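You operate a simulated robot arm through the tools that you are given. There is no shell and no other tool. Be economical: measure what you need, move in short steps, check, and stop when the job is done.

Carry out the task below with a simulated robot arm. There is one attempt and no reset: what you move stays moved.

## Task
Fetch the grey carton and set it in the large carton. Then put the stubby roller on the red tag. Then take the orange sensor from the grey table top and leave it in the inside of the green carton tray. Then put two of the black fork brackets from the grey table top on the top of the test bench. Then put the black bracket from the second shelf from the top of the tall rack on top of the mesh pouch on the top of the end table. Then take the silver angle bracket from the green shelf of the tall rack and leave it on the top of the parts cabinet. Do these in the order given. Set down upright: silver angle bracket.

The check looks at the end state, three seconds after you hand in, the way a careful person would. Anything else that was tipped, shoved, dropped, spilled or broken makes it a failure.

## Robot
A 7-joint arm with a two-finger gripper on a trunk, on a base that drives. Base frame: it is fixed to the floor where the robot stands at the start and does not move with it; the origin is under the middle of the robot, x ahead of it, y to its left, z up; the surface under the hand at the start is at about z = 0.78. Units: m, degrees, N and s.
With the tool pointing down near the work surface it reaches from about 0.3 to 0.74 m from the robot's upright axis, wherever it stands. Its first joint turns from -166.0 to 166.0 degrees. Places, roughly: black bracket (8x5x4 cm) [-1.5, 3.5, 0.6]; black fork bracket (8x5x4 cm) [-1.5, 2, 0.8]; grey carton [0.5, -0.25, 0.75]; inside of the green carton tray (21x16 cm) [0.52, -0.26, 0.8]; large carton (34x27x17 cm) [-1.6, 0.2, 0.8]; mesh pouch (13x19x4 cm) [0.7, 2.5, 0.9]; orange sensor (4x3x3 cm) [-1.6, 2.1, 0.8]; red tag [-1.5, 2.25, 0.75]; silver angle bracket (6x5x5 cm) [-1.6, 3.2, 0.9]; stubby roller (3x3x3 cm) [-1.7, 1.4, 0.8]; top of the parts cabinet [2, 0.8, 0.8]; top of the test bench [0.8, 0.3, 0.8]. Payload 2.94 kg.
The tool frame sits at the grasp point between the pads (the TCP): z along the fingers, y along the line on which they close. The tips reach 0.03 m beyond it. Largest opening 0.138 m; the body of the gripper starts 0.109 m behind the TCP.
Orientation is told as [roll, pitch, yaw] about the base's x, y, z axes, in that order, counted from this pose: with the fingers straight down and closing along the base's y, the tool's x points along the base's -x, its y along +y and its z along -z.

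## Interface
- The arm moves only by the tool nudge_tool. Its argument "series" is a list of rows, each an object (a shift or turn left out is 0, a gripper value left out holds the last) with "rot": the turn, a rotation vector about the tool's x, y, z in degrees, a list of three; "travel": the shift along the tool's x, y, z in m, a list of three; "fingers": the opening, from 0 (shut) to 1 (fully open). In form: [{"rot": [ax, ay, az], "travel": [tx, ty, tz], "fingers": fingers}, ...]. A call has 1 to 8 rows; each row shifts and turns the commanded pose from where the row before left it, along the tool's axes as they then stand. Rows are played at 5 a second. More than 0.05 m and 8.6 degrees between two rows, or a gripper value outside its range, and nothing of the call is played. A pose out of reach is approached as far as the arm can. The call stops where the force on the tool passes 40 N (or 10 N more than at its start, if that is more) or the arm is blocked; 0.2 s more then pass. Each finger halts on what it meets, pressing with about 41 N; the grip force reading is that of the motor and also rises with nothing between the fingers. The clock runs only during rows and for 0.2 s after the last one: add rows that do not move to give the fingers time. It gives the time, the measured TCP pose, the force on the tool (base axes), the opening and the grip force at its end, in the units of the frame above (readings bear some noise), with the torque about the TCP (base axes, N m) and any sound that the robot's microphone picked up, and new pictures: "views" is both (left out), scene, wrist or none.
- Cameras (640 x 400 px; columns grow to the right, rows downward): "scene" is now at [-0.0027, 0.099, 1.4249]; the picture's right is [-0.42, -0.91, 0.00], its down [-0.59, 0.27, -0.76] and it looks along [0.69, -0.32, -0.65] (base axes); focal length 281 px, centre (320, 200). "wrist" rides on the gripper at [0.071, 0.019, -0.146] in the tool frame; the picture's right is [-0.26, 0.96, 0.00], its down [-0.85, -0.23, -0.48] and it looks along [-0.46, -0.12, 0.88] (tool axes); focal length 280 px, centre (320, 200). There is no depth. A picture from a camera that has moved, and an enlarged one, comes with that camera's place and axes in the base frame and with its lens.
- move_column(by): slides the trunk up (or, below 0, down) by that many m; the arm and the scene camera ride with it, the base frame stays. It gives what a move gives, with no picture.
- steer(legs): drives the robot by 1 to 6 legs, each [ahead, left, turn to the left] in m, m and degrees, along the robot's own axes; the way and the turn of a leg run together, so that a leg with both is an arc; at most 1.5 m and 180 degrees a leg. The arm and the cameras ride along, it lands a little off, and it stops where it bumps. It gives what a move gives, and a new picture of the scene camera.
- aim_head(pan, tilt): turns the head with the scene camera to pan (to the left, within 86 degrees either way) and tilt (down, from -29 to 69), counted from straight ahead of the robot. It gives what a move gives, and a new picture of the scene camera.
- zoom(camera, box): a new picture of the part [left, top, right, bottom] of that camera's present view, enlarged. It takes no simulated time.
- sign_off(): hands the job in; it is judged then, once.

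Work in short steps. Places have to be worked out from the pictures, the camera data and where the tool is seen: move nearer, look again, correct. Check each grasp and each placing, and mend what went wrong. You have 207 turns and 260 pictures in all, those below and enlarged ones among them. Open the gripper and draw the arm clear of the work before you hand the job in, unless the task says otherwise; then end with one line.

The tools are called as name(argument=value, ...) on one line, values as JSON. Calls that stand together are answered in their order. nudge_tool: Moves the arm, as the interface text tells. Its arguments: {"type":"object","properties":{"series":{"type":"array","items":{"type":"object","properties":{"rot":{"type":"array","items":{"type":"number"}},"travel":{"type":"array","items":{"type":"number"}},"fingers":{"type":"number"}}}},"views":{"type":"string","enum":["both","scene","wrist","none"]}},"required":["series"]} The other tools are called the same way: move_column (by) slides the trunk up or down; steer (legs) drives the base; aim_head (pan, tilt) turns the head that bears the scene camera; zoom (camera, box) takes an enlarged picture of a part of a camera's view; sign_off () hands the job in.

At the start:

```text
t: 0.0
tool_pos: [0.425, -0.1277, 1.0484]
orientation: [0.0, 0.1, 0.0]
ft_force: [-0.7, -0.7, 0.2]
moment: [0.02, -0.01, 0.0]
width: 0.1383
grip_force: 0.2
trunk travel left (down, up): [-0.275, 0.179]
robot x, y, heading: [0.0015, -0.0027, 0.1]
head pan, tilt: [-24.7, 40.9]
```

scene: 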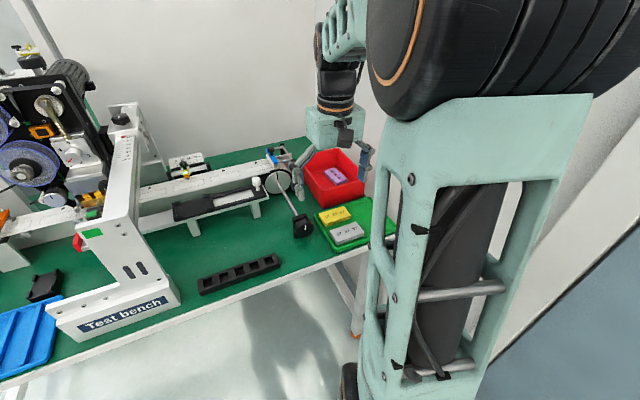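
wrist: 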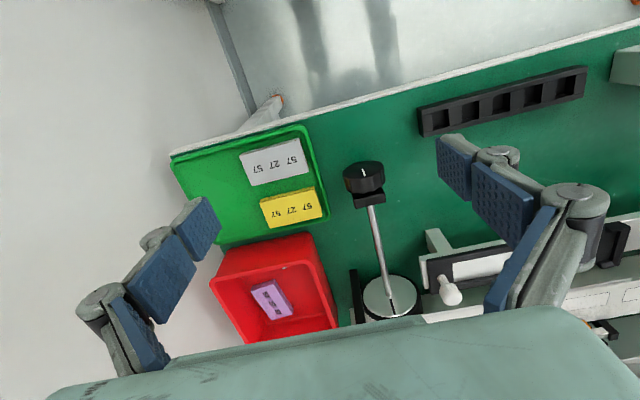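

The grey carton lies in the green tray beside the yellow one. I enlarge both views to measure it.

zoom(camera="wrist", box=[160, 110, 352, 230])

aim_head(pan=86, tilt=20)

```text
3.33 times, centred on (256, 170) of wrist
camera zoom: at [0.3538, -0.1075, 1.1932], right [0.26, 0.96, 0.0], down [0.85, -0.23, 0.48], along [0.46, -0.12, -0.88], focal length 935 px, centre (533, 300)
```

zoom: 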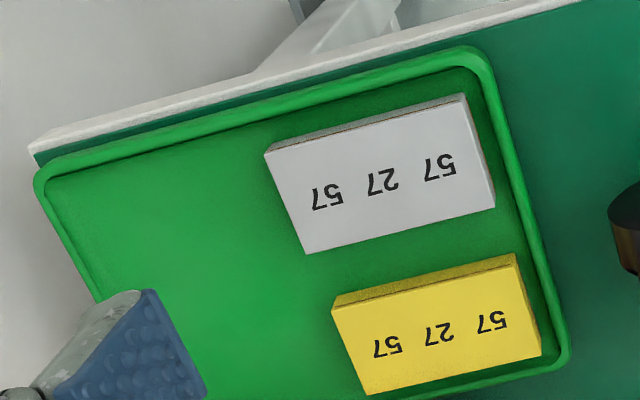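

```text
t: 1.9
tool_pos: [0.4248, -0.1282, 1.049]
orientation: [0.0, 0.0, 0.0]
ft_force: [-1.1, -0.4, 0.8]
moment: [0.02, 0.0, 0.02]
width: 0.1381
grip_force: 0.0
trunk travel left (down, up): [-0.275, 0.179]
robot x, y, heading: [0.0022, 0.0018, -0.1]
head pan, tilt: [85.9, 20.0]
camera scene: at [-0.0728, 0.2272, 1.4576], right [1.0, -0.07, 0.0], down [-0.02, -0.34, -0.94], along [0.07, 0.94, -0.34], focal length 281 px, centre (320, 200)
```

scene: 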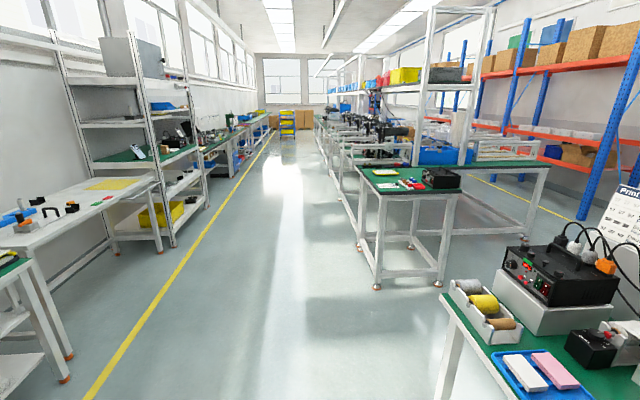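

The carton is about 9 x 4.7 cm, centred near (0.478, -0.207), long side along y. I move above it and turn the gripper 90°.

nudge_tool(series=[{"travel": [-0.027, -0.04, 0], "fingers": 0.6}, {"travel": [-0.026, -0.039, 0]}, {"rot": [0, 0, 8.5]}, {"rot": [0, 0, 8.5]}, {"rot": [0, 0, 8.5]}, {"rot": [0, 0, 8.5]}, {"rot": [0, 0, 8.5]}, {"rot": [0, 0, 8.5]}], views="none")

nudge_tool(series=[{"rot": [0, 0, 8.5]}, {"rot": [0, 0, 8.5]}, {"rot": [0, 0, 8.5]}, {"rot": [0, 0, 8.5]}, {"rot": [0, 0, 5], "travel": [0, 0, 0.04]}, {"travel": [0, 0, 0.04]}, {"travel": [0, 0, 0.01]}], views="wrist")

```text
t: 3.7
tool_pos: [0.4774, -0.2057, 1.0469]
orientation: [0.0, 0.0, -51.2]
ft_force: [-0.8, 0.0, -1.0]
moment: [0.0, 0.0, -0.04]
width: 0.0829
grip_force: 0.0
trunk travel left (down, up): [-0.275, 0.179]
robot x, y, heading: [-0.002, -0.0024, 0.2]
head pan, tilt: [85.9, 20.0]
```

```text
t: 5.3
tool_pos: [0.4759, -0.2061, 0.9559]
orientation: [0.1, 0.0, -90.0]
ft_force: [-0.7, 0.3, -0.1]
moment: [0.0, 0.0, -0.04]
width: 0.0826
grip_force: 0.0
trunk travel left (down, up): [-0.275, 0.179]
robot x, y, heading: [-0.0029, -0.0012, 0.2]
head pan, tilt: [85.9, 20.0]
camera wrist: at [0.4955, -0.1336, 1.1021], right [0.96, -0.26, 0.0], down [-0.23, -0.85, 0.48], along [-0.12, -0.46, -0.88], focal length 280 px, centre (320, 200)
```

wrist: 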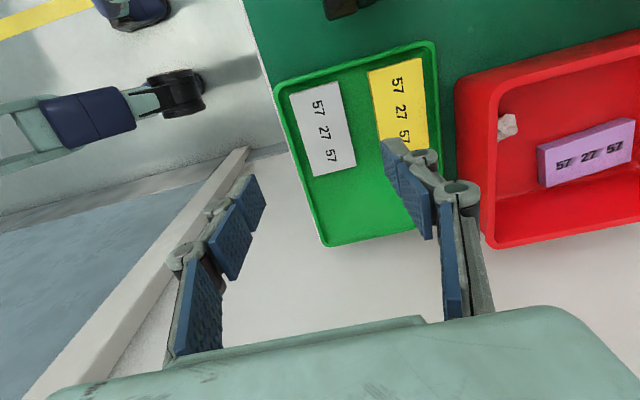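

I enlarge the wrist view to judge gaps between the carton and the tray rim.

zoom(camera="wrist", box=[240, 40, 480, 190])

```text
2.67 times, centred on (360, 115) of wrist
camera zoom: at [0.4955, -0.1336, 1.1021], right [0.96, -0.26, 0.0], down [-0.23, -0.85, 0.48], along [-0.12, -0.46, -0.88], focal length 748 px, centre (213, 427)
```

zoom: 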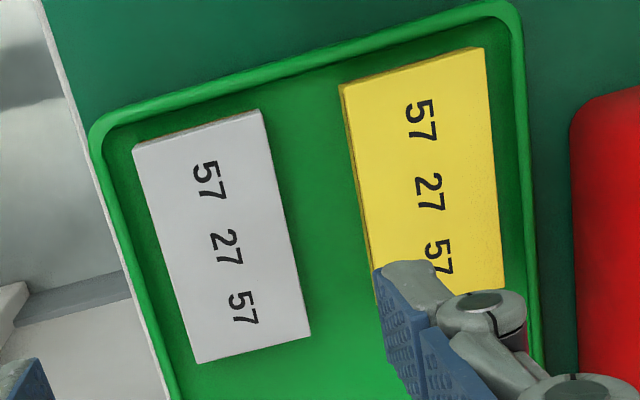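

I centre on the carton with a narrow opening (about 5.3 cm) and go down to a shallow grip.

nudge_tool(series=[{"travel": [-0.002, 0.0038, 0.04], "fingers": 0.39}, {"travel": [0, 0, 0.04]}, {"travel": [0, 0, 0.03]}, {"travel": [0, 0, 0.0]}], views="wrist")

```text
t: 6.3
tool_pos: [0.479, -0.209, 0.8469]
orientation: [0.0, -0.1, -90.1]
ft_force: [0.5, 0.3, 0.6]
moment: [0.04, 0.02, 0.0]
width: 0.0538
grip_force: 0.1
trunk travel left (down, up): [-0.275, 0.179]
robot x, y, heading: [0.0025, -0.0013, -0.1]
head pan, tilt: [85.9, 20.0]
camera wrist: at [0.498, -0.1372, 0.9927], right [0.96, -0.26, 0.0], down [-0.23, -0.85, 0.48], along [-0.12, -0.46, -0.88], focal length 280 px, centre (320, 200)
```

wrist: 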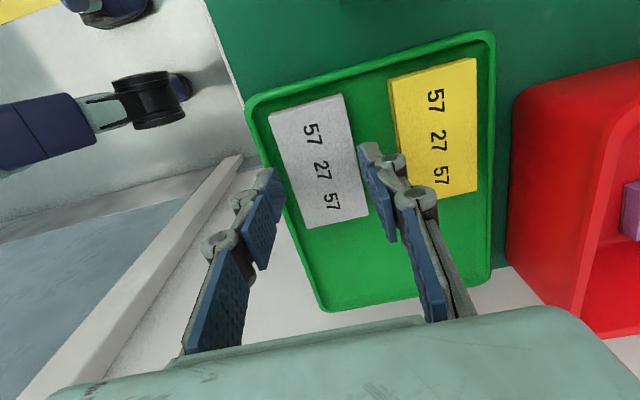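

The fingers straddle the carton; I go down 2 cm and close.

nudge_tool(series=[{"travel": [0, 0, 0.01]}, {"travel": [0, 0, 0.012]}, {"travel": [0, 0, 0.0]}], views="wrist")

```text
t: 7.1
tool_pos: [0.4817, -0.2077, 0.8254]
orientation: [0.0, 0.1, -89.9]
ft_force: [1.3, -0.7, 0.5]
moment: [-0.02, 0.0, -0.01]
width: 0.0534
grip_force: 0.0
trunk travel left (down, up): [-0.275, 0.179]
robot x, y, heading: [-0.0032, -0.0014, 0.1]
head pan, tilt: [85.9, 20.0]
camera wrist: at [0.5004, -0.137, 0.971], right [0.97, -0.26, 0.0], down [-0.23, -0.85, 0.48], along [-0.12, -0.46, -0.88], focal length 280 px, centre (320, 200)
```

wrist: 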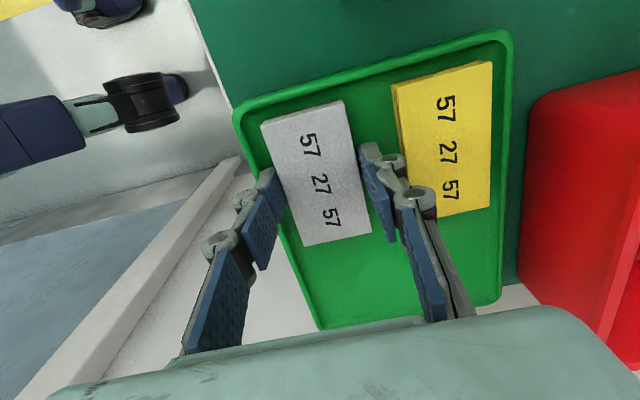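

No contact yet; a further few mm down, then close.

nudge_tool(series=[{"travel": [0, 0, 0.004]}, {"fingers": 0.1}, {}, {}, {}], views="wrist")

```text
t: 8.3
tool_pos: [0.4806, -0.2086, 0.8225]
orientation: [0.2, -0.1, -90.0]
ft_force: [0.5, 2.4, 26.7]
moment: [0.09, 0.75, -0.09]
width: 0.0484
grip_force: 40.9
trunk travel left (down, up): [-0.275, 0.179]
robot x, y, heading: [-0.0013, -0.0038, -0.1]
head pan, tilt: [85.9, 20.0]
camera wrist: at [0.4995, -0.1369, 0.9689], right [0.97, -0.26, 0.0], down [-0.23, -0.85, 0.48], along [-0.12, -0.46, -0.88], focal length 280 px, centre (320, 200)
```

wrist: 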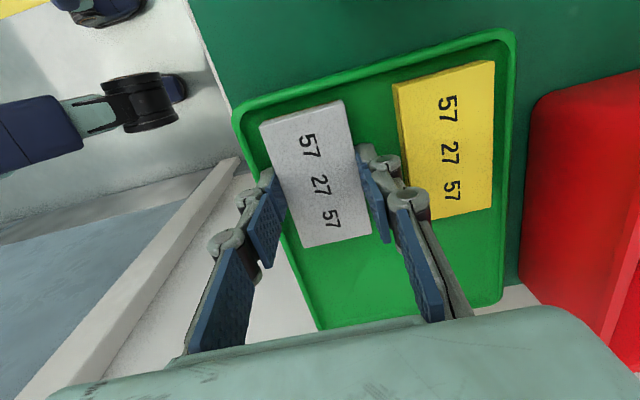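

Gripped at 4.8 cm wide, the tip lightly resting on the rim. I lift slowly and look.

nudge_tool(series=[{"travel": [0, 0, -0.01]}, {"travel": [0, 0, -0.03]}, {"travel": [0, 0, -0.05]}, {"travel": [0, 0, -0.05]}, {"travel": [0, 0, -0.05]}, {}], views="wrist")

```text
t: 9.7
tool_pos: [0.4782, -0.208, 1.012]
orientation: [0.0, 0.0, -90.0]
ft_force: [0.6, 0.4, 0.5]
moment: [-0.03, -0.02, -0.01]
width: 0.0479
grip_force: 41.6
trunk travel left (down, up): [-0.275, 0.179]
robot x, y, heading: [0.0003, 0.004, 0.1]
head pan, tilt: [85.9, 20.0]
camera wrist: at [0.4985, -0.1367, 1.1574], right [0.96, -0.26, 0.0], down [-0.23, -0.85, 0.48], along [-0.12, -0.46, -0.88], focal length 280 px, centre (320, 200)
```

wrist: 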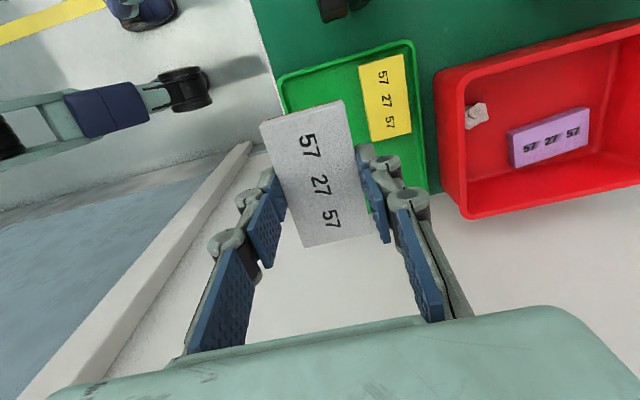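

The carton is held. I back away from the bench and turn left to face along the aisle, then look at the far side.

nudge_tool(series=[{"travel": [0.04, -0.03, -0.04]}, {"travel": [0.04, -0.03, -0.04]}, {"travel": [0.04, -0.03, -0.03]}], views="none")

steer(legs=[[-0.4, 0, 0], [0, 0, 90]])

```text
refused: row 1 steps farther than a row can; nothing moved
```

```text
t: 16.0
tool_pos: [-0.1875, 0.4791, 1.0122]
orientation: [0.1, 0.0, 0.0]
ft_force: [-0.1, 0.0, -0.4]
moment: [-0.03, -0.01, -0.01]
width: 0.0482
grip_force: 41.4
trunk travel left (down, up): [-0.275, 0.179]
robot x, y, heading: [-0.3964, -0.003, 90.0]
head pan, tilt: [85.9, 20.0]
camera scene: at [-0.6228, -0.0749, 1.4576], right [0.07, 1.0, 0.0], down [0.34, -0.02, -0.94], along [-0.94, 0.07, -0.34], focal length 281 px, centre (320, 200)
```

scene: 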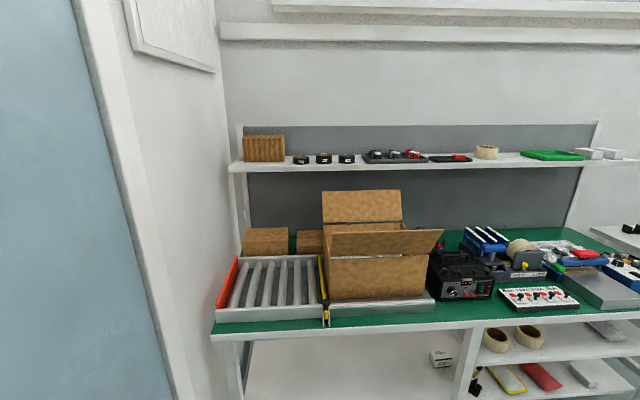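

The large carton stands at about (-1.55, 0.20), flaps up to about z 1.1. I raise the trunk fully, then face it and approach part way.

move_column(by=0.178)

steer(legs=[[0, 0, 90]])

aim_head(pan=0, tilt=35)

```text
t: 17.9
tool_pos: [-0.1869, 0.4787, 1.189]
orientation: [0.0, 0.0, 0.0]
ft_force: [0.5, -0.5, 0.3]
moment: [0.04, 0.01, 0.01]
width: 0.0483
grip_force: 40.6
trunk travel left (down, up): [-0.453, 0.001]
robot x, y, heading: [-0.3965, 0.0005, 90.2]
head pan, tilt: [85.9, 20.0]
```

```text
t: 22.1
tool_pos: [-0.863, 0.2321, 1.1897]
orientation: [0.0, 0.0, 87.0]
ft_force: [-0.4, -0.3, 0.3]
moment: [0.02, -0.01, 0.0]
width: 0.0484
grip_force: 41.4
trunk travel left (down, up): [-0.453, 0.001]
robot x, y, heading: [-0.3948, 0.0016, 176.8]
head pan, tilt: [85.9, 20.0]
camera scene: at [-0.3338, -0.2331, 1.6356], right [-0.99, 0.12, 0.0], down [0.04, 0.34, -0.94], along [-0.12, -0.93, -0.34], focal length 281 px, centre (320, 200)
```

scene: 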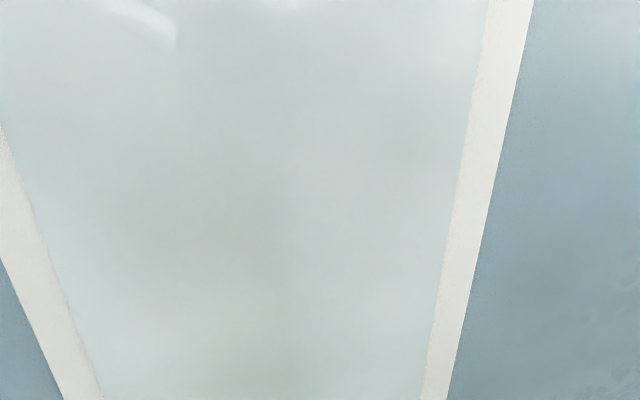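

```text
t: 23.6
tool_pos: [-0.8622, 0.233, 1.1894]
orientation: [0.0, 0.0, 86.9]
ft_force: [1.0, -0.2, 1.3]
moment: [0.03, -0.01, 0.0]
width: 0.0482
grip_force: 41.0
trunk travel left (down, up): [-0.453, 0.001]
robot x, y, heading: [-0.3965, -0.0008, 176.9]
head pan, tilt: [0.0, 35.0]
camera scene: at [-0.4102, -0.136, 1.6117], right [0.05, 1.0, 0.0], down [0.57, -0.03, -0.82], along [-0.82, 0.04, -0.57], focal length 281 px, centre (320, 200)
```

scene: 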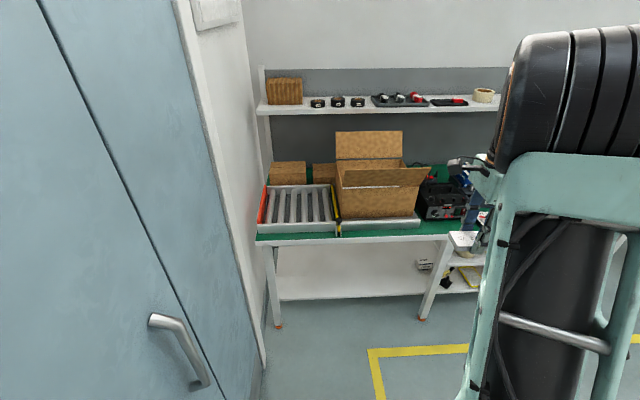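

The box is free to approach; the shelf edge is about x = -1.74, z = 1.2. I straighten and drive ahead 0.5 m, then check with the wrist camera.

steer(legs=[[0, 0, 3.2], [0.45, 0, 0]])

nudge_tool(series=[{}], views="wrist")

```text
t: 26.8
tool_pos: [-1.3258, 0.1996, 1.189]
orientation: [0.0, -0.1, 90.5]
ft_force: [-0.3, -0.8, -0.7]
moment: [-0.02, -0.04, 0.04]
width: 0.0482
grip_force: 41.3
trunk travel left (down, up): [-0.453, 0.001]
robot x, y, heading: [-0.8454, -0.0028, -179.3]
head pan, tilt: [0.0, 35.0]
camera scene: at [-0.8512, -0.1393, 1.6117], right [-0.01, 1.0, 0.0], down [0.57, 0.01, -0.82], along [-0.82, -0.01, -0.57], focal length 281 px, centre (320, 200)
```

scene: 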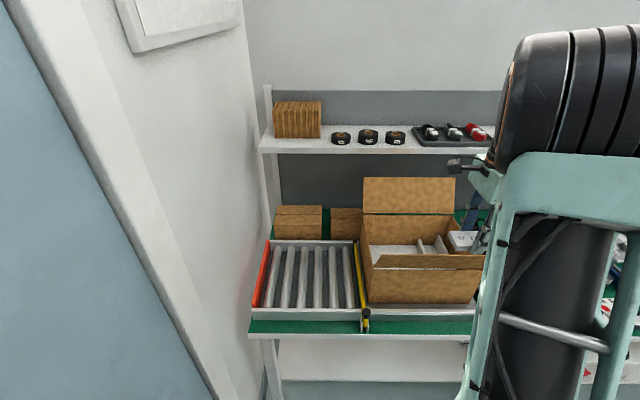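

```text
t: 27.2
tool_pos: [-1.3237, 0.2003, 1.1896]
orientation: [0.0, 0.0, 90.5]
ft_force: [0.2, -0.6, 0.3]
moment: [-0.01, -0.01, 0.0]
width: 0.0483
grip_force: 41.3
trunk travel left (down, up): [-0.453, 0.001]
robot x, y, heading: [-0.8461, -0.0045, -179.6]
head pan, tilt: [0.0, 35.0]
camera wrist: at [-1.344, 0.1298, 1.3349], right [-0.97, 0.25, 0.0], down [0.22, 0.85, 0.48], along [0.12, 0.46, -0.88], focal length 280 px, centre (320, 200)
```

wrist: 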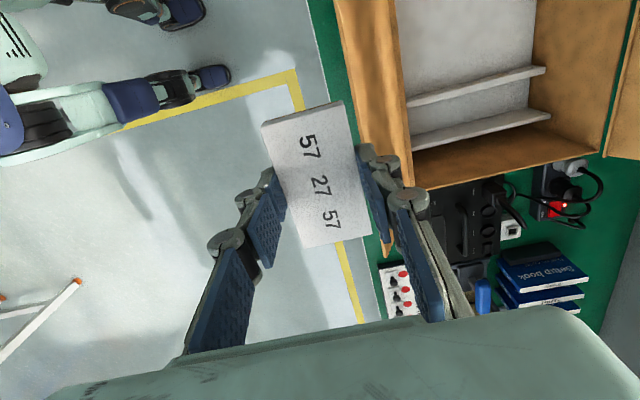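

I enlarge the scene view of the box interior.

zoom(camera="scene", box=[340, 170, 500, 320])

zoom(camera="wrist", box=[320, 0, 640, 200])

```text
2.67 times, centred on (420, 245) of scene
camera zoom: at [-0.8508, -0.1393, 1.6117], right [-0.01, 1.0, 0.0], down [0.57, 0.01, -0.82], along [-0.82, -0.01, -0.57], focal length 749 px, centre (53, 80)
```

zoom: 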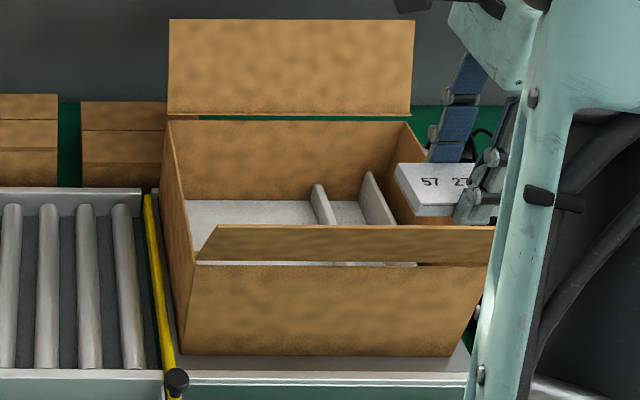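

```text
2.00 times, centred on (480, 100) of wrist
camera zoom: at [-1.344, 0.1298, 1.3349], right [-0.97, 0.25, 0.0], down [0.22, 0.85, 0.48], along [0.12, 0.46, -0.88], focal length 561 px, centre (0, 400)
```

zoom: 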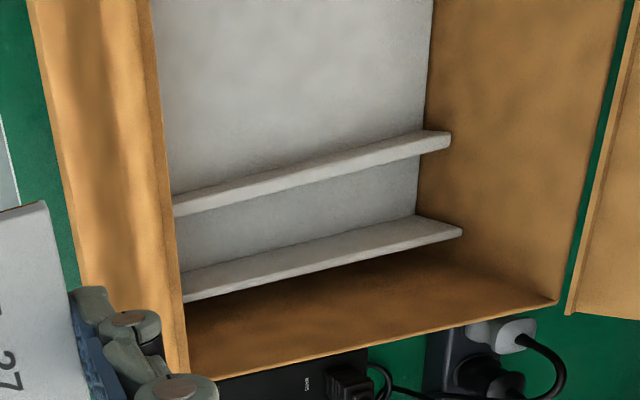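

The -y side of the box holds a clear flat floor section. I drive 6 cm ahead and shift the hand over it.

steer(legs=[[0.06, 0, 0]])

nudge_tool(series=[{"travel": [0.015, 0.045, 0]}, {"travel": [0.015, 0.045, 0]}, {"travel": [0.015, 0.04, 0]}, {"travel": [0.015, 0.03, 0]}, {}], views="both")

```text
t: 28.2
tool_pos: [-1.3882, 0.1993, 1.1895]
orientation: [0.0, 0.0, 90.5]
ft_force: [0.5, 1.6, 0.2]
moment: [0.04, -0.03, 0.01]
width: 0.0481
grip_force: 40.9
trunk travel left (down, up): [-0.453, 0.001]
robot x, y, heading: [-0.9062, -0.0032, -179.3]
head pan, tilt: [0.0, 35.0]
camera scene: at [-0.9139, -0.1399, 1.6117], right [-0.01, 1.0, 0.0], down [0.57, 0.01, -0.82], along [-0.82, -0.01, -0.57], focal length 281 px, centre (320, 200)
```

scene: 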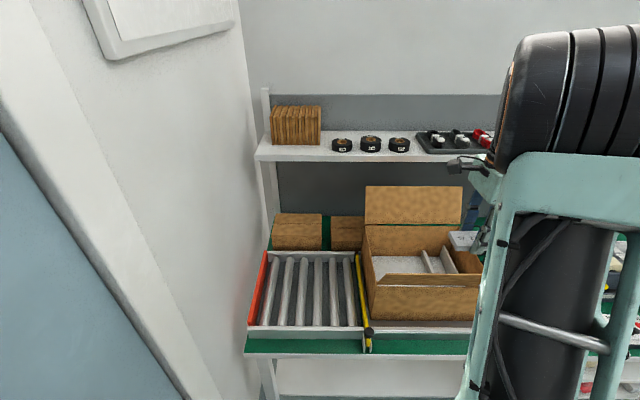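

```text
t: 29.4
tool_pos: [-1.5456, 0.1413, 1.1918]
orientation: [0.0, -0.2, 90.5]
ft_force: [0.4, -1.0, 0.2]
moment: [0.02, 0.03, 0.01]
width: 0.0481
grip_force: 41.2
trunk travel left (down, up): [-0.453, 0.001]
robot x, y, heading: [-0.9059, -0.0056, -179.6]
head pan, tilt: [0.0, 35.0]
camera scene: at [-0.9126, -0.1398, 1.6118], right [-0.01, 1.0, 0.0], down [0.57, 0.01, -0.82], along [-0.82, -0.01, -0.57], focal length 281 px, centre (320, 200)
camera wrist: at [-1.5649, 0.0696, 1.3374], right [-0.97, 0.25, 0.0], down [0.22, 0.85, 0.48], along [0.12, 0.46, -0.88], focal length 280 px, centre (320, 200)
```

scene: 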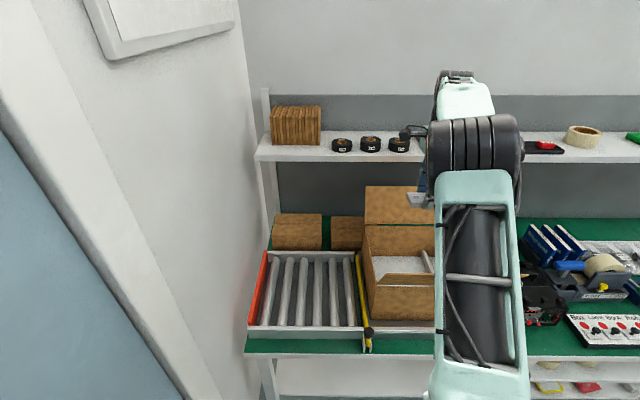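
wrist: 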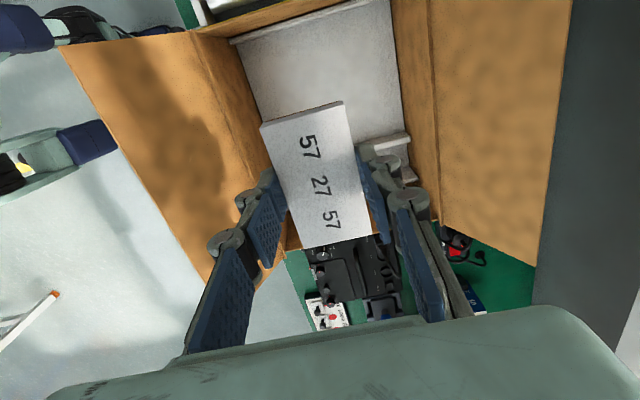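

The compartment spans x -1.44…-1.69, y 0.03…0.25. I shift 1.2 cm and go down in steps.

nudge_tool(series=[{"travel": [0, 0.013, 0.04]}, {"travel": [0, 0, 0.05]}, {"travel": [0, 0, 0.05]}, {"travel": [0, 0, 0.05]}, {"travel": [0, 0, 0.05]}, {"travel": [0, 0, 0.03]}, {}], views="both")

```text
t: 31.0
tool_pos: [-1.561, 0.138, 0.9168]
orientation: [0.1, 0.1, 90.5]
ft_force: [-0.1, 0.1, -0.3]
moment: [0.01, 0.0, -0.03]
width: 0.048
grip_force: 40.9
trunk travel left (down, up): [-0.453, 0.001]
robot x, y, heading: [-0.9091, -0.0022, -179.6]
head pan, tilt: [0.0, 35.0]
camera scene: at [-0.9128, -0.1399, 1.6117], right [-0.01, 1.0, 0.0], down [0.57, 0.01, -0.82], along [-0.82, -0.01, -0.57], focal length 281 px, centre (320, 200)
camera wrist: at [-1.5788, 0.0669, 1.0615], right [-0.97, 0.25, 0.0], down [0.22, 0.85, 0.48], along [0.12, 0.46, -0.88], focal length 280 px, centre (320, 200)
```

scene: 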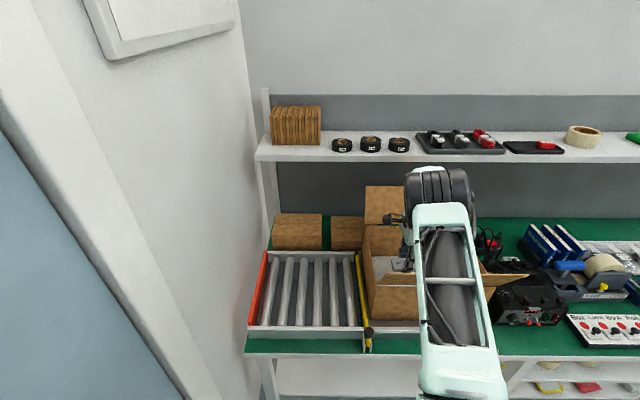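
wrist: 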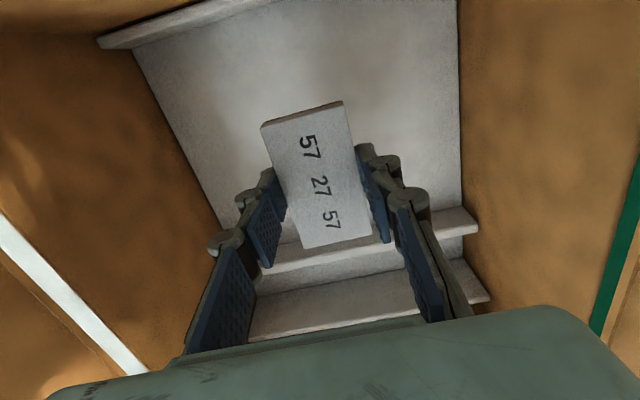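

Well centred in the compartment. I continue down until the carton touches.

nudge_tool(series=[{"travel": [0, 0, 0.03]}, {"travel": [0, 0, 0.015]}, {"travel": [0, 0, 0.007]}, {}], views="wrist")

```text
t: 32.0
tool_pos: [-1.5596, 0.1365, 0.8658]
orientation: [0.0, 0.0, 90.5]
ft_force: [1.1, -0.5, 0.1]
moment: [-0.02, 0.02, 0.0]
width: 0.0482
grip_force: 40.6
trunk travel left (down, up): [-0.453, 0.001]
robot x, y, heading: [-0.9034, -0.0063, -179.7]
head pan, tilt: [0.0, 35.0]
camera wrist: at [-1.5787, 0.0657, 1.0113], right [-0.97, 0.25, 0.0], down [0.22, 0.85, 0.48], along [0.12, 0.46, -0.88], focal length 280 px, centre (320, 200)
```

wrist: 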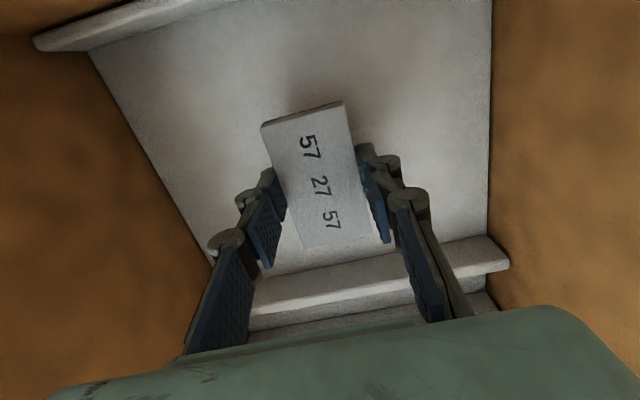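

Still free; continuing in small steps.

nudge_tool(series=[{"travel": [0.003, 0, 0.005]}, {"travel": [0, 0, 0.004]}, {"travel": [0, 0, 0.003]}, {}], views="wrist")

```text
t: 33.0
tool_pos: [-1.5608, 0.136, 0.8552]
orientation: [0.1, 0.0, 90.4]
ft_force: [0.7, 0.3, 0.5]
moment: [-0.02, 0.0, 0.03]
width: 0.0483
grip_force: 41.1
trunk travel left (down, up): [-0.453, 0.001]
robot x, y, heading: [-0.9079, -0.0026, -179.4]
head pan, tilt: [0.0, 35.0]
camera wrist: at [-1.5795, 0.0639, 1.0], right [-0.97, 0.25, 0.0], down [0.22, 0.85, 0.48], along [0.12, 0.46, -0.88], focal length 280 px, centre (320, 200)
```

wrist: 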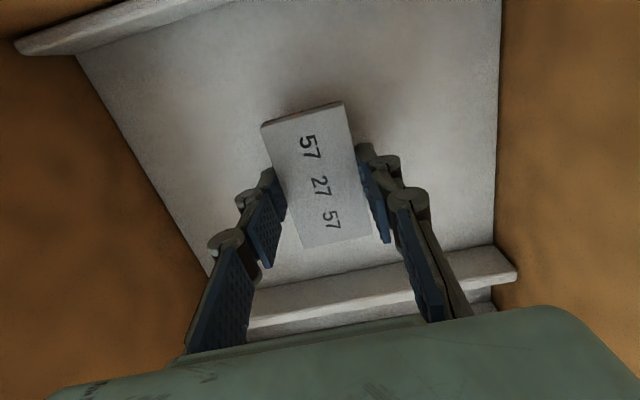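

nudge_tool(series=[{"travel": [0, 0, 0.004]}, {"travel": [0, 0, 0.004]}, {"travel": [0, 0, 0.004]}, {}], views="wrist")

```text
t: 34.0
tool_pos: [-1.5602, 0.1347, 0.8431]
orientation: [0.0, 0.0, 90.5]
ft_force: [-0.2, 0.3, 0.0]
moment: [0.02, 0.05, 0.0]
width: 0.0483
grip_force: 40.7
trunk travel left (down, up): [-0.453, 0.001]
robot x, y, heading: [-0.9069, -0.0042, -179.3]
head pan, tilt: [0.0, 35.0]
camera wrist: at [-1.5794, 0.064, 0.9888], right [-0.97, 0.25, 0.0], down [0.22, 0.85, 0.48], along [0.12, 0.46, -0.88], focal length 280 px, centre (320, 200)
```

wrist: 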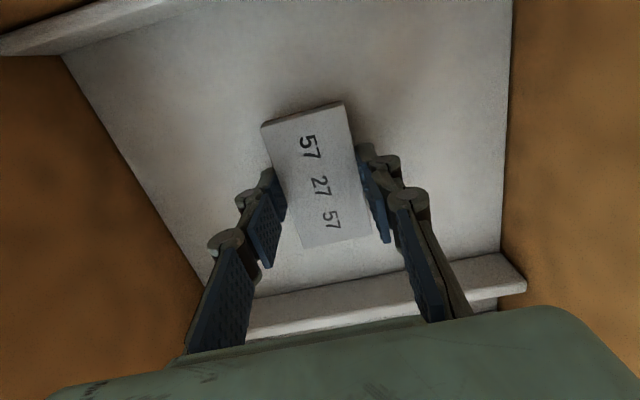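

nudge_tool(series=[{"travel": [0, 0, 0.004]}, {"travel": [0, 0, 0.004]}, {"travel": [0, 0, 0.004]}, {"travel": [0, 0, 0.004]}, {}], views="wrist")

```text
t: 35.2
tool_pos: [-1.5591, 0.1342, 0.8329]
orientation: [0.5, -0.2, 90.5]
ft_force: [7.8, -1.2, 38.4]
moment: [-0.12, -1.33, 0.01]
width: 0.0482
grip_force: 40.5
trunk travel left (down, up): [-0.453, 0.001]
robot x, y, heading: [-0.905, -0.006, -179.5]
head pan, tilt: [0.0, 35.0]
camera wrist: at [-1.5771, 0.0642, 0.9787], right [-0.97, 0.25, 0.01], down [0.23, 0.85, 0.48], along [0.11, 0.46, -0.88], focal length 280 px, centre (320, 200)
```

wrist: 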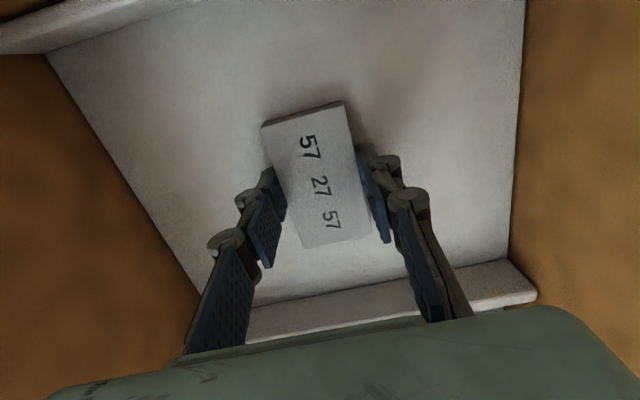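

Contact on the floor. I ease 2 mm up and open gently, then rise.

nudge_tool(series=[{"travel": [0, 0, -0.002]}, {"fingers": 0.55}, {}, {}, {"travel": [0, 0, -0.02]}, {"travel": [0, 0, -0.05]}, {"travel": [0, 0, -0.05]}, {}], views="wrist")

```text
t: 37.0
tool_pos: [-1.558, 0.1346, 0.9512]
orientation: [0.0, 0.0, 90.4]
ft_force: [0.0, -1.0, -1.1]
moment: [0.0, -0.01, 0.01]
width: 0.0758
grip_force: 0.0
trunk travel left (down, up): [-0.453, 0.001]
robot x, y, heading: [-0.907, -0.0036, -179.3]
head pan, tilt: [0.0, 35.0]
camera wrist: at [-1.5765, 0.0638, 1.0965], right [-0.97, 0.25, 0.0], down [0.22, 0.85, 0.48], along [0.12, 0.46, -0.88], focal length 280 px, centre (320, 200)
```

wrist: 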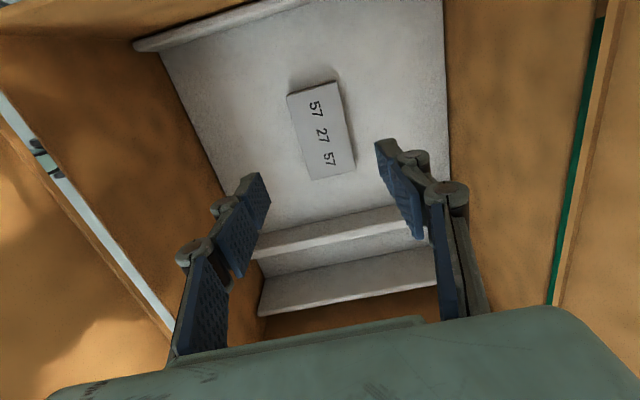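

The carton lies flat in the box. I rise clear, draw the arm back, and drive sideways to look at the next table.

nudge_tool(series=[{"travel": [0, 0, -0.05]}, {"travel": [0, 0, -0.05]}, {"travel": [0, 0, -0.05]}, {"travel": [0, 0, -0.05]}, {"travel": [0, 0, -0.045]}, {"travel": [0, -0.05, 0]}, {"travel": [0, -0.05, 0]}, {"travel": [0, -0.05, 0]}], views="none")

steer(legs=[[-0.3, 0, 0], [0, -1.1, 0]])

aim_head(pan=-20, tilt=35)

```text
t: 38.8
tool_pos: [-1.4074, 0.1343, 1.1954]
orientation: [0.1, 0.0, 90.6]
ft_force: [0.5, -0.1, 0.2]
moment: [-0.02, 0.03, -0.01]
width: 0.0759
grip_force: 0.1
trunk travel left (down, up): [-0.453, 0.001]
robot x, y, heading: [-0.9077, -0.0002, -179.5]
head pan, tilt: [0.0, 35.0]
```

```text
t: 50.3
tool_pos: [-1.1317, 1.2347, 1.1951]
orientation: [0.0, 0.0, 90.9]
ft_force: [-0.4, 0.4, 0.6]
moment: [-0.04, 0.01, -0.02]
width: 0.0758
grip_force: 0.1
trunk travel left (down, up): [-0.453, 0.001]
robot x, y, heading: [-0.6286, 1.0993, -179.0]
head pan, tilt: [0.0, 35.0]
camera scene: at [-0.6338, 0.9626, 1.6117], right [-0.02, 1.0, 0.0], down [0.57, 0.01, -0.82], along [-0.82, -0.01, -0.57], focal length 281 px, centre (320, 200)
```

scene: 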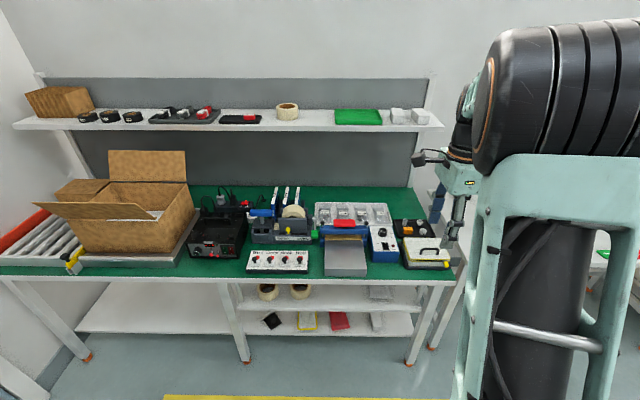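

```text
t: 51.2
tool_pos: [-1.132, 1.2325, 1.1953]
orientation: [-0.1, -0.1, 90.8]
ft_force: [0.5, 0.2, 0.4]
moment: [0.01, -0.03, 0.0]
width: 0.0759
grip_force: 0.1
trunk travel left (down, up): [-0.453, 0.001]
robot x, y, heading: [-0.6274, 1.1018, -179.1]
head pan, tilt: [-20.0, 35.0]
camera scene: at [-0.629, 0.9926, 1.6117], right [0.33, 0.94, 0.0], down [0.54, -0.19, -0.82], along [-0.77, 0.27, -0.57], focal length 281 px, centre (320, 200)
```

scene: 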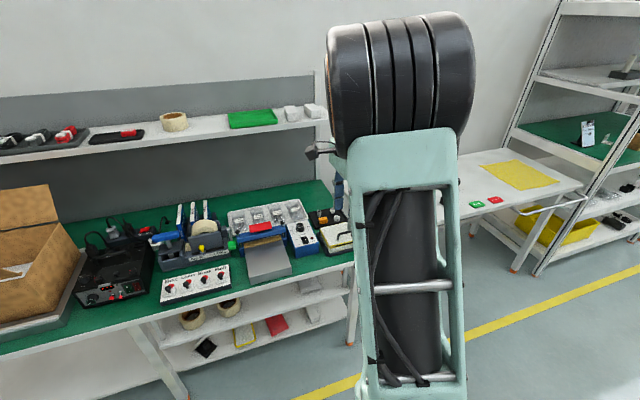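

The grey table is beyond the arm. I drive on 0.7 m along the aisle and look at it from there.

steer(legs=[[0, -0.75, -1]])

aim_head(pan=8, tilt=42)

```text
t: 58.1
tool_pos: [-1.1437, 1.9752, 1.1941]
orientation: [-0.1, 0.0, 90.8]
ft_force: [0.2, -0.4, -0.8]
moment: [0.01, -0.01, -0.02]
width: 0.0759
grip_force: 0.0
trunk travel left (down, up): [-0.453, 0.001]
robot x, y, heading: [-0.6414, 1.8414, -179.4]
head pan, tilt: [-20.0, 35.0]
camera scene: at [-0.64, 1.7335, 1.6117], right [0.33, 0.94, 0.0], down [0.54, -0.19, -0.82], along [-0.77, 0.27, -0.57], focal length 281 px, centre (320, 200)
```

scene: 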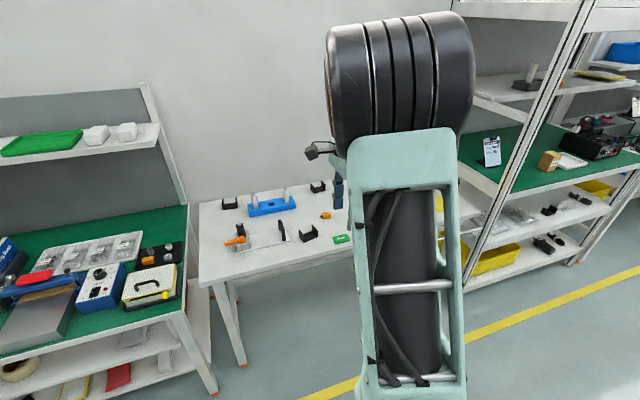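

```text
t: 59.0
tool_pos: [-1.1429, 1.9752, 1.195]
orientation: [0.0, -0.1, 90.7]
ft_force: [-0.5, 0.8, 0.4]
moment: [-0.01, -0.01, 0.01]
width: 0.0759
grip_force: 0.0
trunk travel left (down, up): [-0.453, 0.001]
robot x, y, heading: [-0.639, 1.8343, -179.2]
head pan, tilt: [8.0, 42.0]
camera scene: at [-0.6395, 1.6918, 1.6013], right [-0.15, 0.99, 0.0], down [0.66, 0.1, -0.74], along [-0.73, -0.11, -0.67], focal length 281 px, centre (320, 200)
```

scene: 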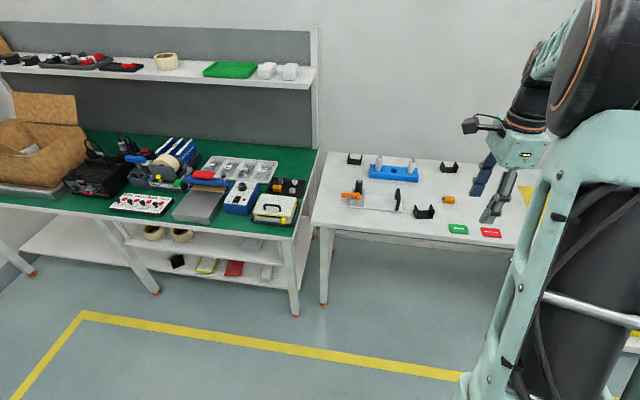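

I enlarge the two table areas.

zoom(camera="scene", box=[310, 130, 550, 260])

zoom(camera="scene", box=[170, 130, 330, 240])

```text
2.67 times, centred on (430, 195) of scene
camera zoom: at [-0.6395, 1.6918, 1.6013], right [-0.15, 0.99, 0.0], down [0.66, 0.1, -0.74], along [-0.73, -0.11, -0.67], focal length 749 px, centre (27, 213)
```

zoom: 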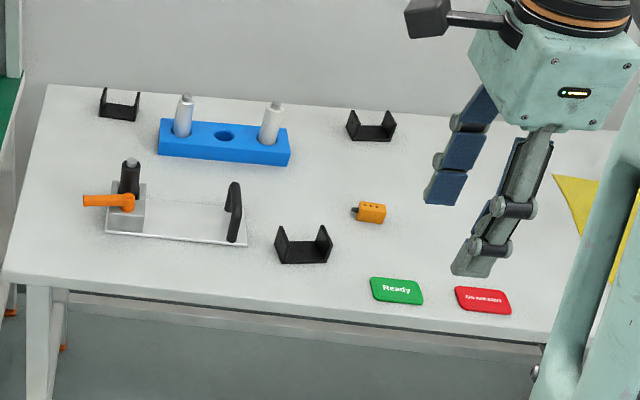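

```text
3.64 times, centred on (250, 185) of scene
camera zoom: at [-0.6395, 1.6918, 1.6013], right [-0.15, 0.99, 0.0], down [0.66, 0.1, -0.74], along [-0.73, -0.11, -0.67], focal length 1022 px, centre (574, 254)
```

zoom: 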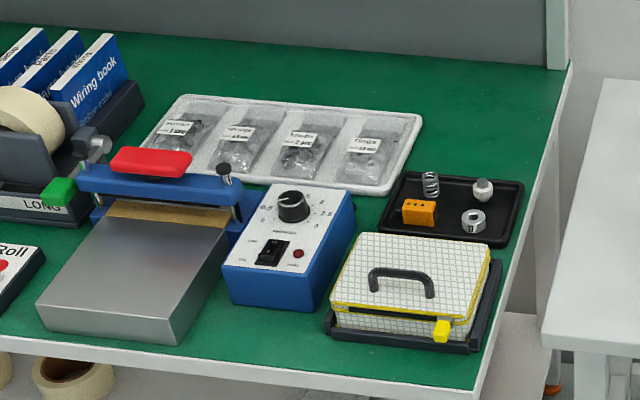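

zoom(camera="scene", box=[265, 170, 305, 195])

```text
16.00 times, centred on (285, 182) of scene
camera zoom: at [-0.6395, 1.6918, 1.6013], right [-0.15, 0.99, 0.0], down [0.66, 0.1, -0.74], along [-0.73, -0.11, -0.67], focal length 4496 px, centre (880, 480)
```

zoom: 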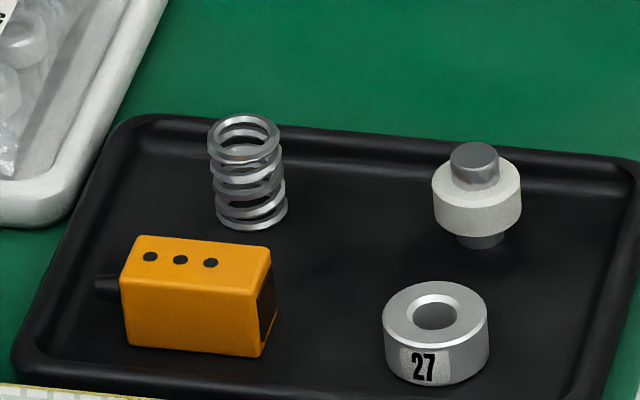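

The white roller with axle ends stands in the black tray near (-1.62, 1.43). I turn the gripper to close along y and drive the robot in front of it.

nudge_tool(series=[{"rot": [0, 0, -8.5]}, {"rot": [0, 0, -8.5]}, {"rot": [0, 0, -8.5]}, {"rot": [0, 0, -8.5]}, {"rot": [0, 0, -8.5]}, {"rot": [0, 0, -8.5]}, {"rot": [0, 0, -8.5]}, {"rot": [0, 0, -8.5]}], views="none")

nudge_tool(series=[{"rot": [0, 0, -8.5]}, {"rot": [0, 0, -8.5]}, {"rot": [0, 0, -4.2], "fingers": 0.4}, {}], views="none")

steer(legs=[[0, 0.54, -0.7], [0.29, 0, 0]])

nudge_tool(series=[{}], views="wrist")

```text
t: 60.8
tool_pos: [-1.1436, 1.9751, 1.1951]
orientation: [0.0, 0.0, 159.0]
ft_force: [0.5, 0.0, -0.1]
moment: [-0.01, -0.05, 0.0]
width: 0.0757
grip_force: 0.1
trunk travel left (down, up): [-0.453, 0.001]
robot x, y, heading: [-0.6385, 1.8401, -179.4]
head pan, tilt: [8.0, 42.0]
```

```text
t: 61.8
tool_pos: [-1.144, 1.9755, 1.1952]
orientation: [-0.1, -0.1, -179.9]
ft_force: [1.3, 0.1, 0.5]
moment: [-0.02, 0.01, -0.04]
width: 0.0549
grip_force: 0.2
trunk travel left (down, up): [-0.453, 0.001]
robot x, y, heading: [-0.6397, 1.8388, -179.2]
head pan, tilt: [8.0, 42.0]
```

```text
t: 68.6
tool_pos: [-1.4305, 1.451, 1.1949]
orientation: [0.0, -0.1, 179.5]
ft_force: [-0.1, -0.2, 0.4]
moment: [-0.02, -0.04, 0.02]
width: 0.0551
grip_force: 0.0
trunk travel left (down, up): [-0.453, 0.001]
robot x, y, heading: [-0.9269, 1.3124, -179.8]
head pan, tilt: [8.0, 42.0]
camera scene: at [-0.9301, 1.1631, 1.6012], right [-0.14, 0.99, 0.0], down [0.66, 0.1, -0.74], along [-0.74, -0.11, -0.67], focal length 281 px, centre (320, 200)
```

scene: 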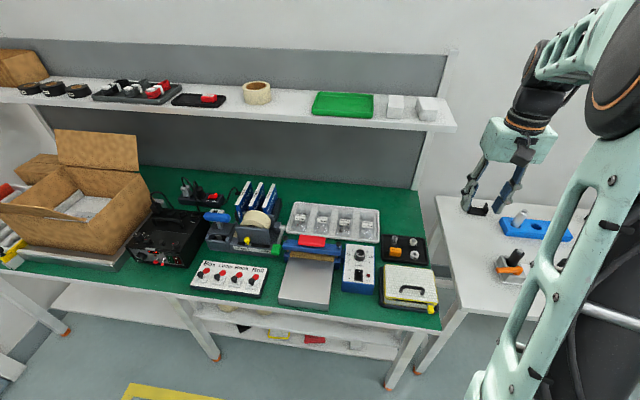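

```text
t: 69.0
tool_pos: [-1.4315, 1.4522, 1.1944]
orientation: [0.0, 0.1, 179.4]
ft_force: [-0.3, -0.6, 1.1]
moment: [-0.04, 0.02, -0.04]
width: 0.055
grip_force: 0.0
trunk travel left (down, up): [-0.453, 0.001]
robot x, y, heading: [-0.927, 1.3089, -179.9]
head pan, tilt: [8.0, 42.0]
camera wrist: at [-1.3597, 1.432, 1.3398], right [-0.27, -0.96, 0.0], down [-0.85, 0.24, 0.48], along [-0.46, 0.13, -0.88], focal length 280 px, centre (320, 200)
```

wrist: 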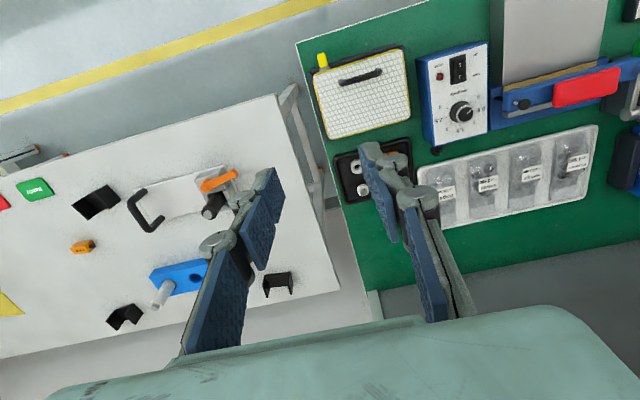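

The roller appears near (-1.635, 1.42). I move closer above it for a better look.

nudge_tool(series=[{"travel": [-0.03, 0.006, 0.035]}, {"travel": [-0.03, 0.006, 0.035]}, {"travel": [-0.03, 0.006, 0.035]}, {"travel": [-0.03, 0.006, 0.035]}, {"travel": [-0.03, 0.006, 0.035]}, {"travel": [-0.03, 0.0, 0.035]}, {}], views="wrist")

```text
t: 70.6
tool_pos: [-1.61, 1.4226, 0.987]
orientation: [0.0, -0.1, 179.5]
ft_force: [0.5, -0.1, 0.4]
moment: [0.0, 0.02, 0.02]
width: 0.0551
grip_force: 0.1
trunk travel left (down, up): [-0.453, 0.001]
robot x, y, heading: [-0.9316, 1.3107, -179.9]
head pan, tilt: [8.0, 42.0]
camera wrist: at [-1.5397, 1.4029, 1.1329], right [-0.27, -0.96, 0.0], down [-0.85, 0.24, 0.48], along [-0.46, 0.13, -0.88], focal length 280 px, centre (320, 200)
```

wrist: 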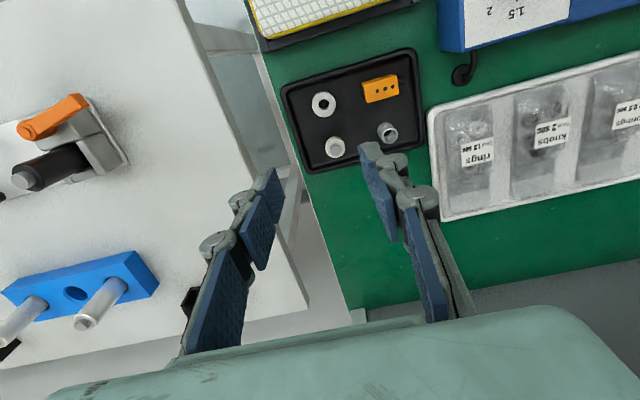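

Roller at about (-1.647, 1.414). I centre and go down to just above.

nudge_tool(series=[{"travel": [-0.02, 0.004, 0.03]}, {"travel": [-0.018, 0.004, 0.04]}, {"travel": [0, 0, 0.04]}, {}], views="wrist")

```text
t: 71.6
tool_pos: [-1.6477, 1.4151, 0.8765]
orientation: [0.0, 0.1, 179.5]
ft_force: [-0.1, 0.4, -0.2]
moment: [0.0, 0.0, 0.04]
width: 0.0552
grip_force: 0.1
trunk travel left (down, up): [-0.453, 0.001]
robot x, y, heading: [-0.9299, 1.3111, -179.7]
head pan, tilt: [8.0, 42.0]
camera wrist: at [-1.5768, 1.3958, 1.0212], right [-0.27, -0.96, 0.0], down [-0.85, 0.24, 0.48], along [-0.46, 0.13, -0.88], focal length 280 px, centre (320, 200)
```

wrist: 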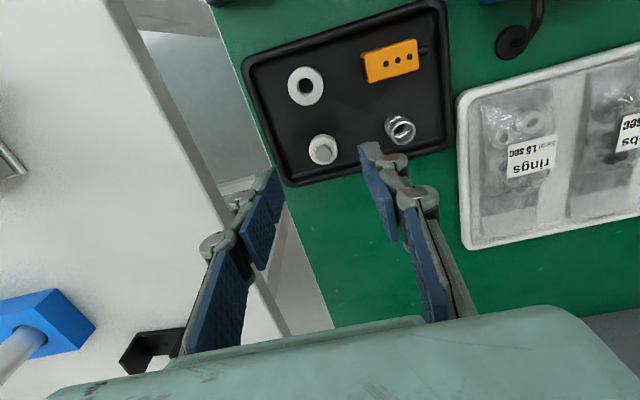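

Good alignment. I narrow slightly, go down to TCP z 0.82 and close.

nudge_tool(series=[{"travel": [0.001, 0.002, 0.03], "fingers": 0.35}, {"travel": [0, 0, 0.022]}, {"travel": [0, 0, 0.004]}, {"fingers": 0.05}, {}, {}, {}], views="wrist")

```text
t: 73.2
tool_pos: [-1.6462, 1.4135, 0.8184]
orientation: [0.2, 0.0, 179.5]
ft_force: [-0.2, -0.5, 0.2]
moment: [-0.01, -0.02, -0.02]
width: 0.0071
grip_force: 0.1
trunk travel left (down, up): [-0.453, 0.001]
robot x, y, heading: [-0.9279, 1.3115, -180.0]
head pan, tilt: [8.0, 42.0]
camera wrist: at [-1.5762, 1.3943, 0.9639], right [-0.27, -0.96, 0.0], down [-0.85, 0.24, 0.48], along [-0.46, 0.13, -0.88], focal length 280 px, centre (320, 200)
```

wrist: 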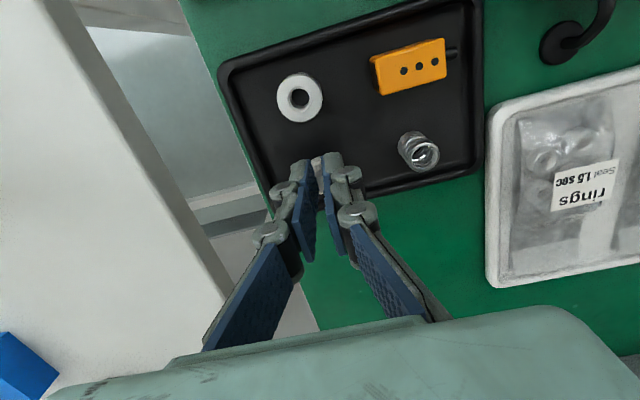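

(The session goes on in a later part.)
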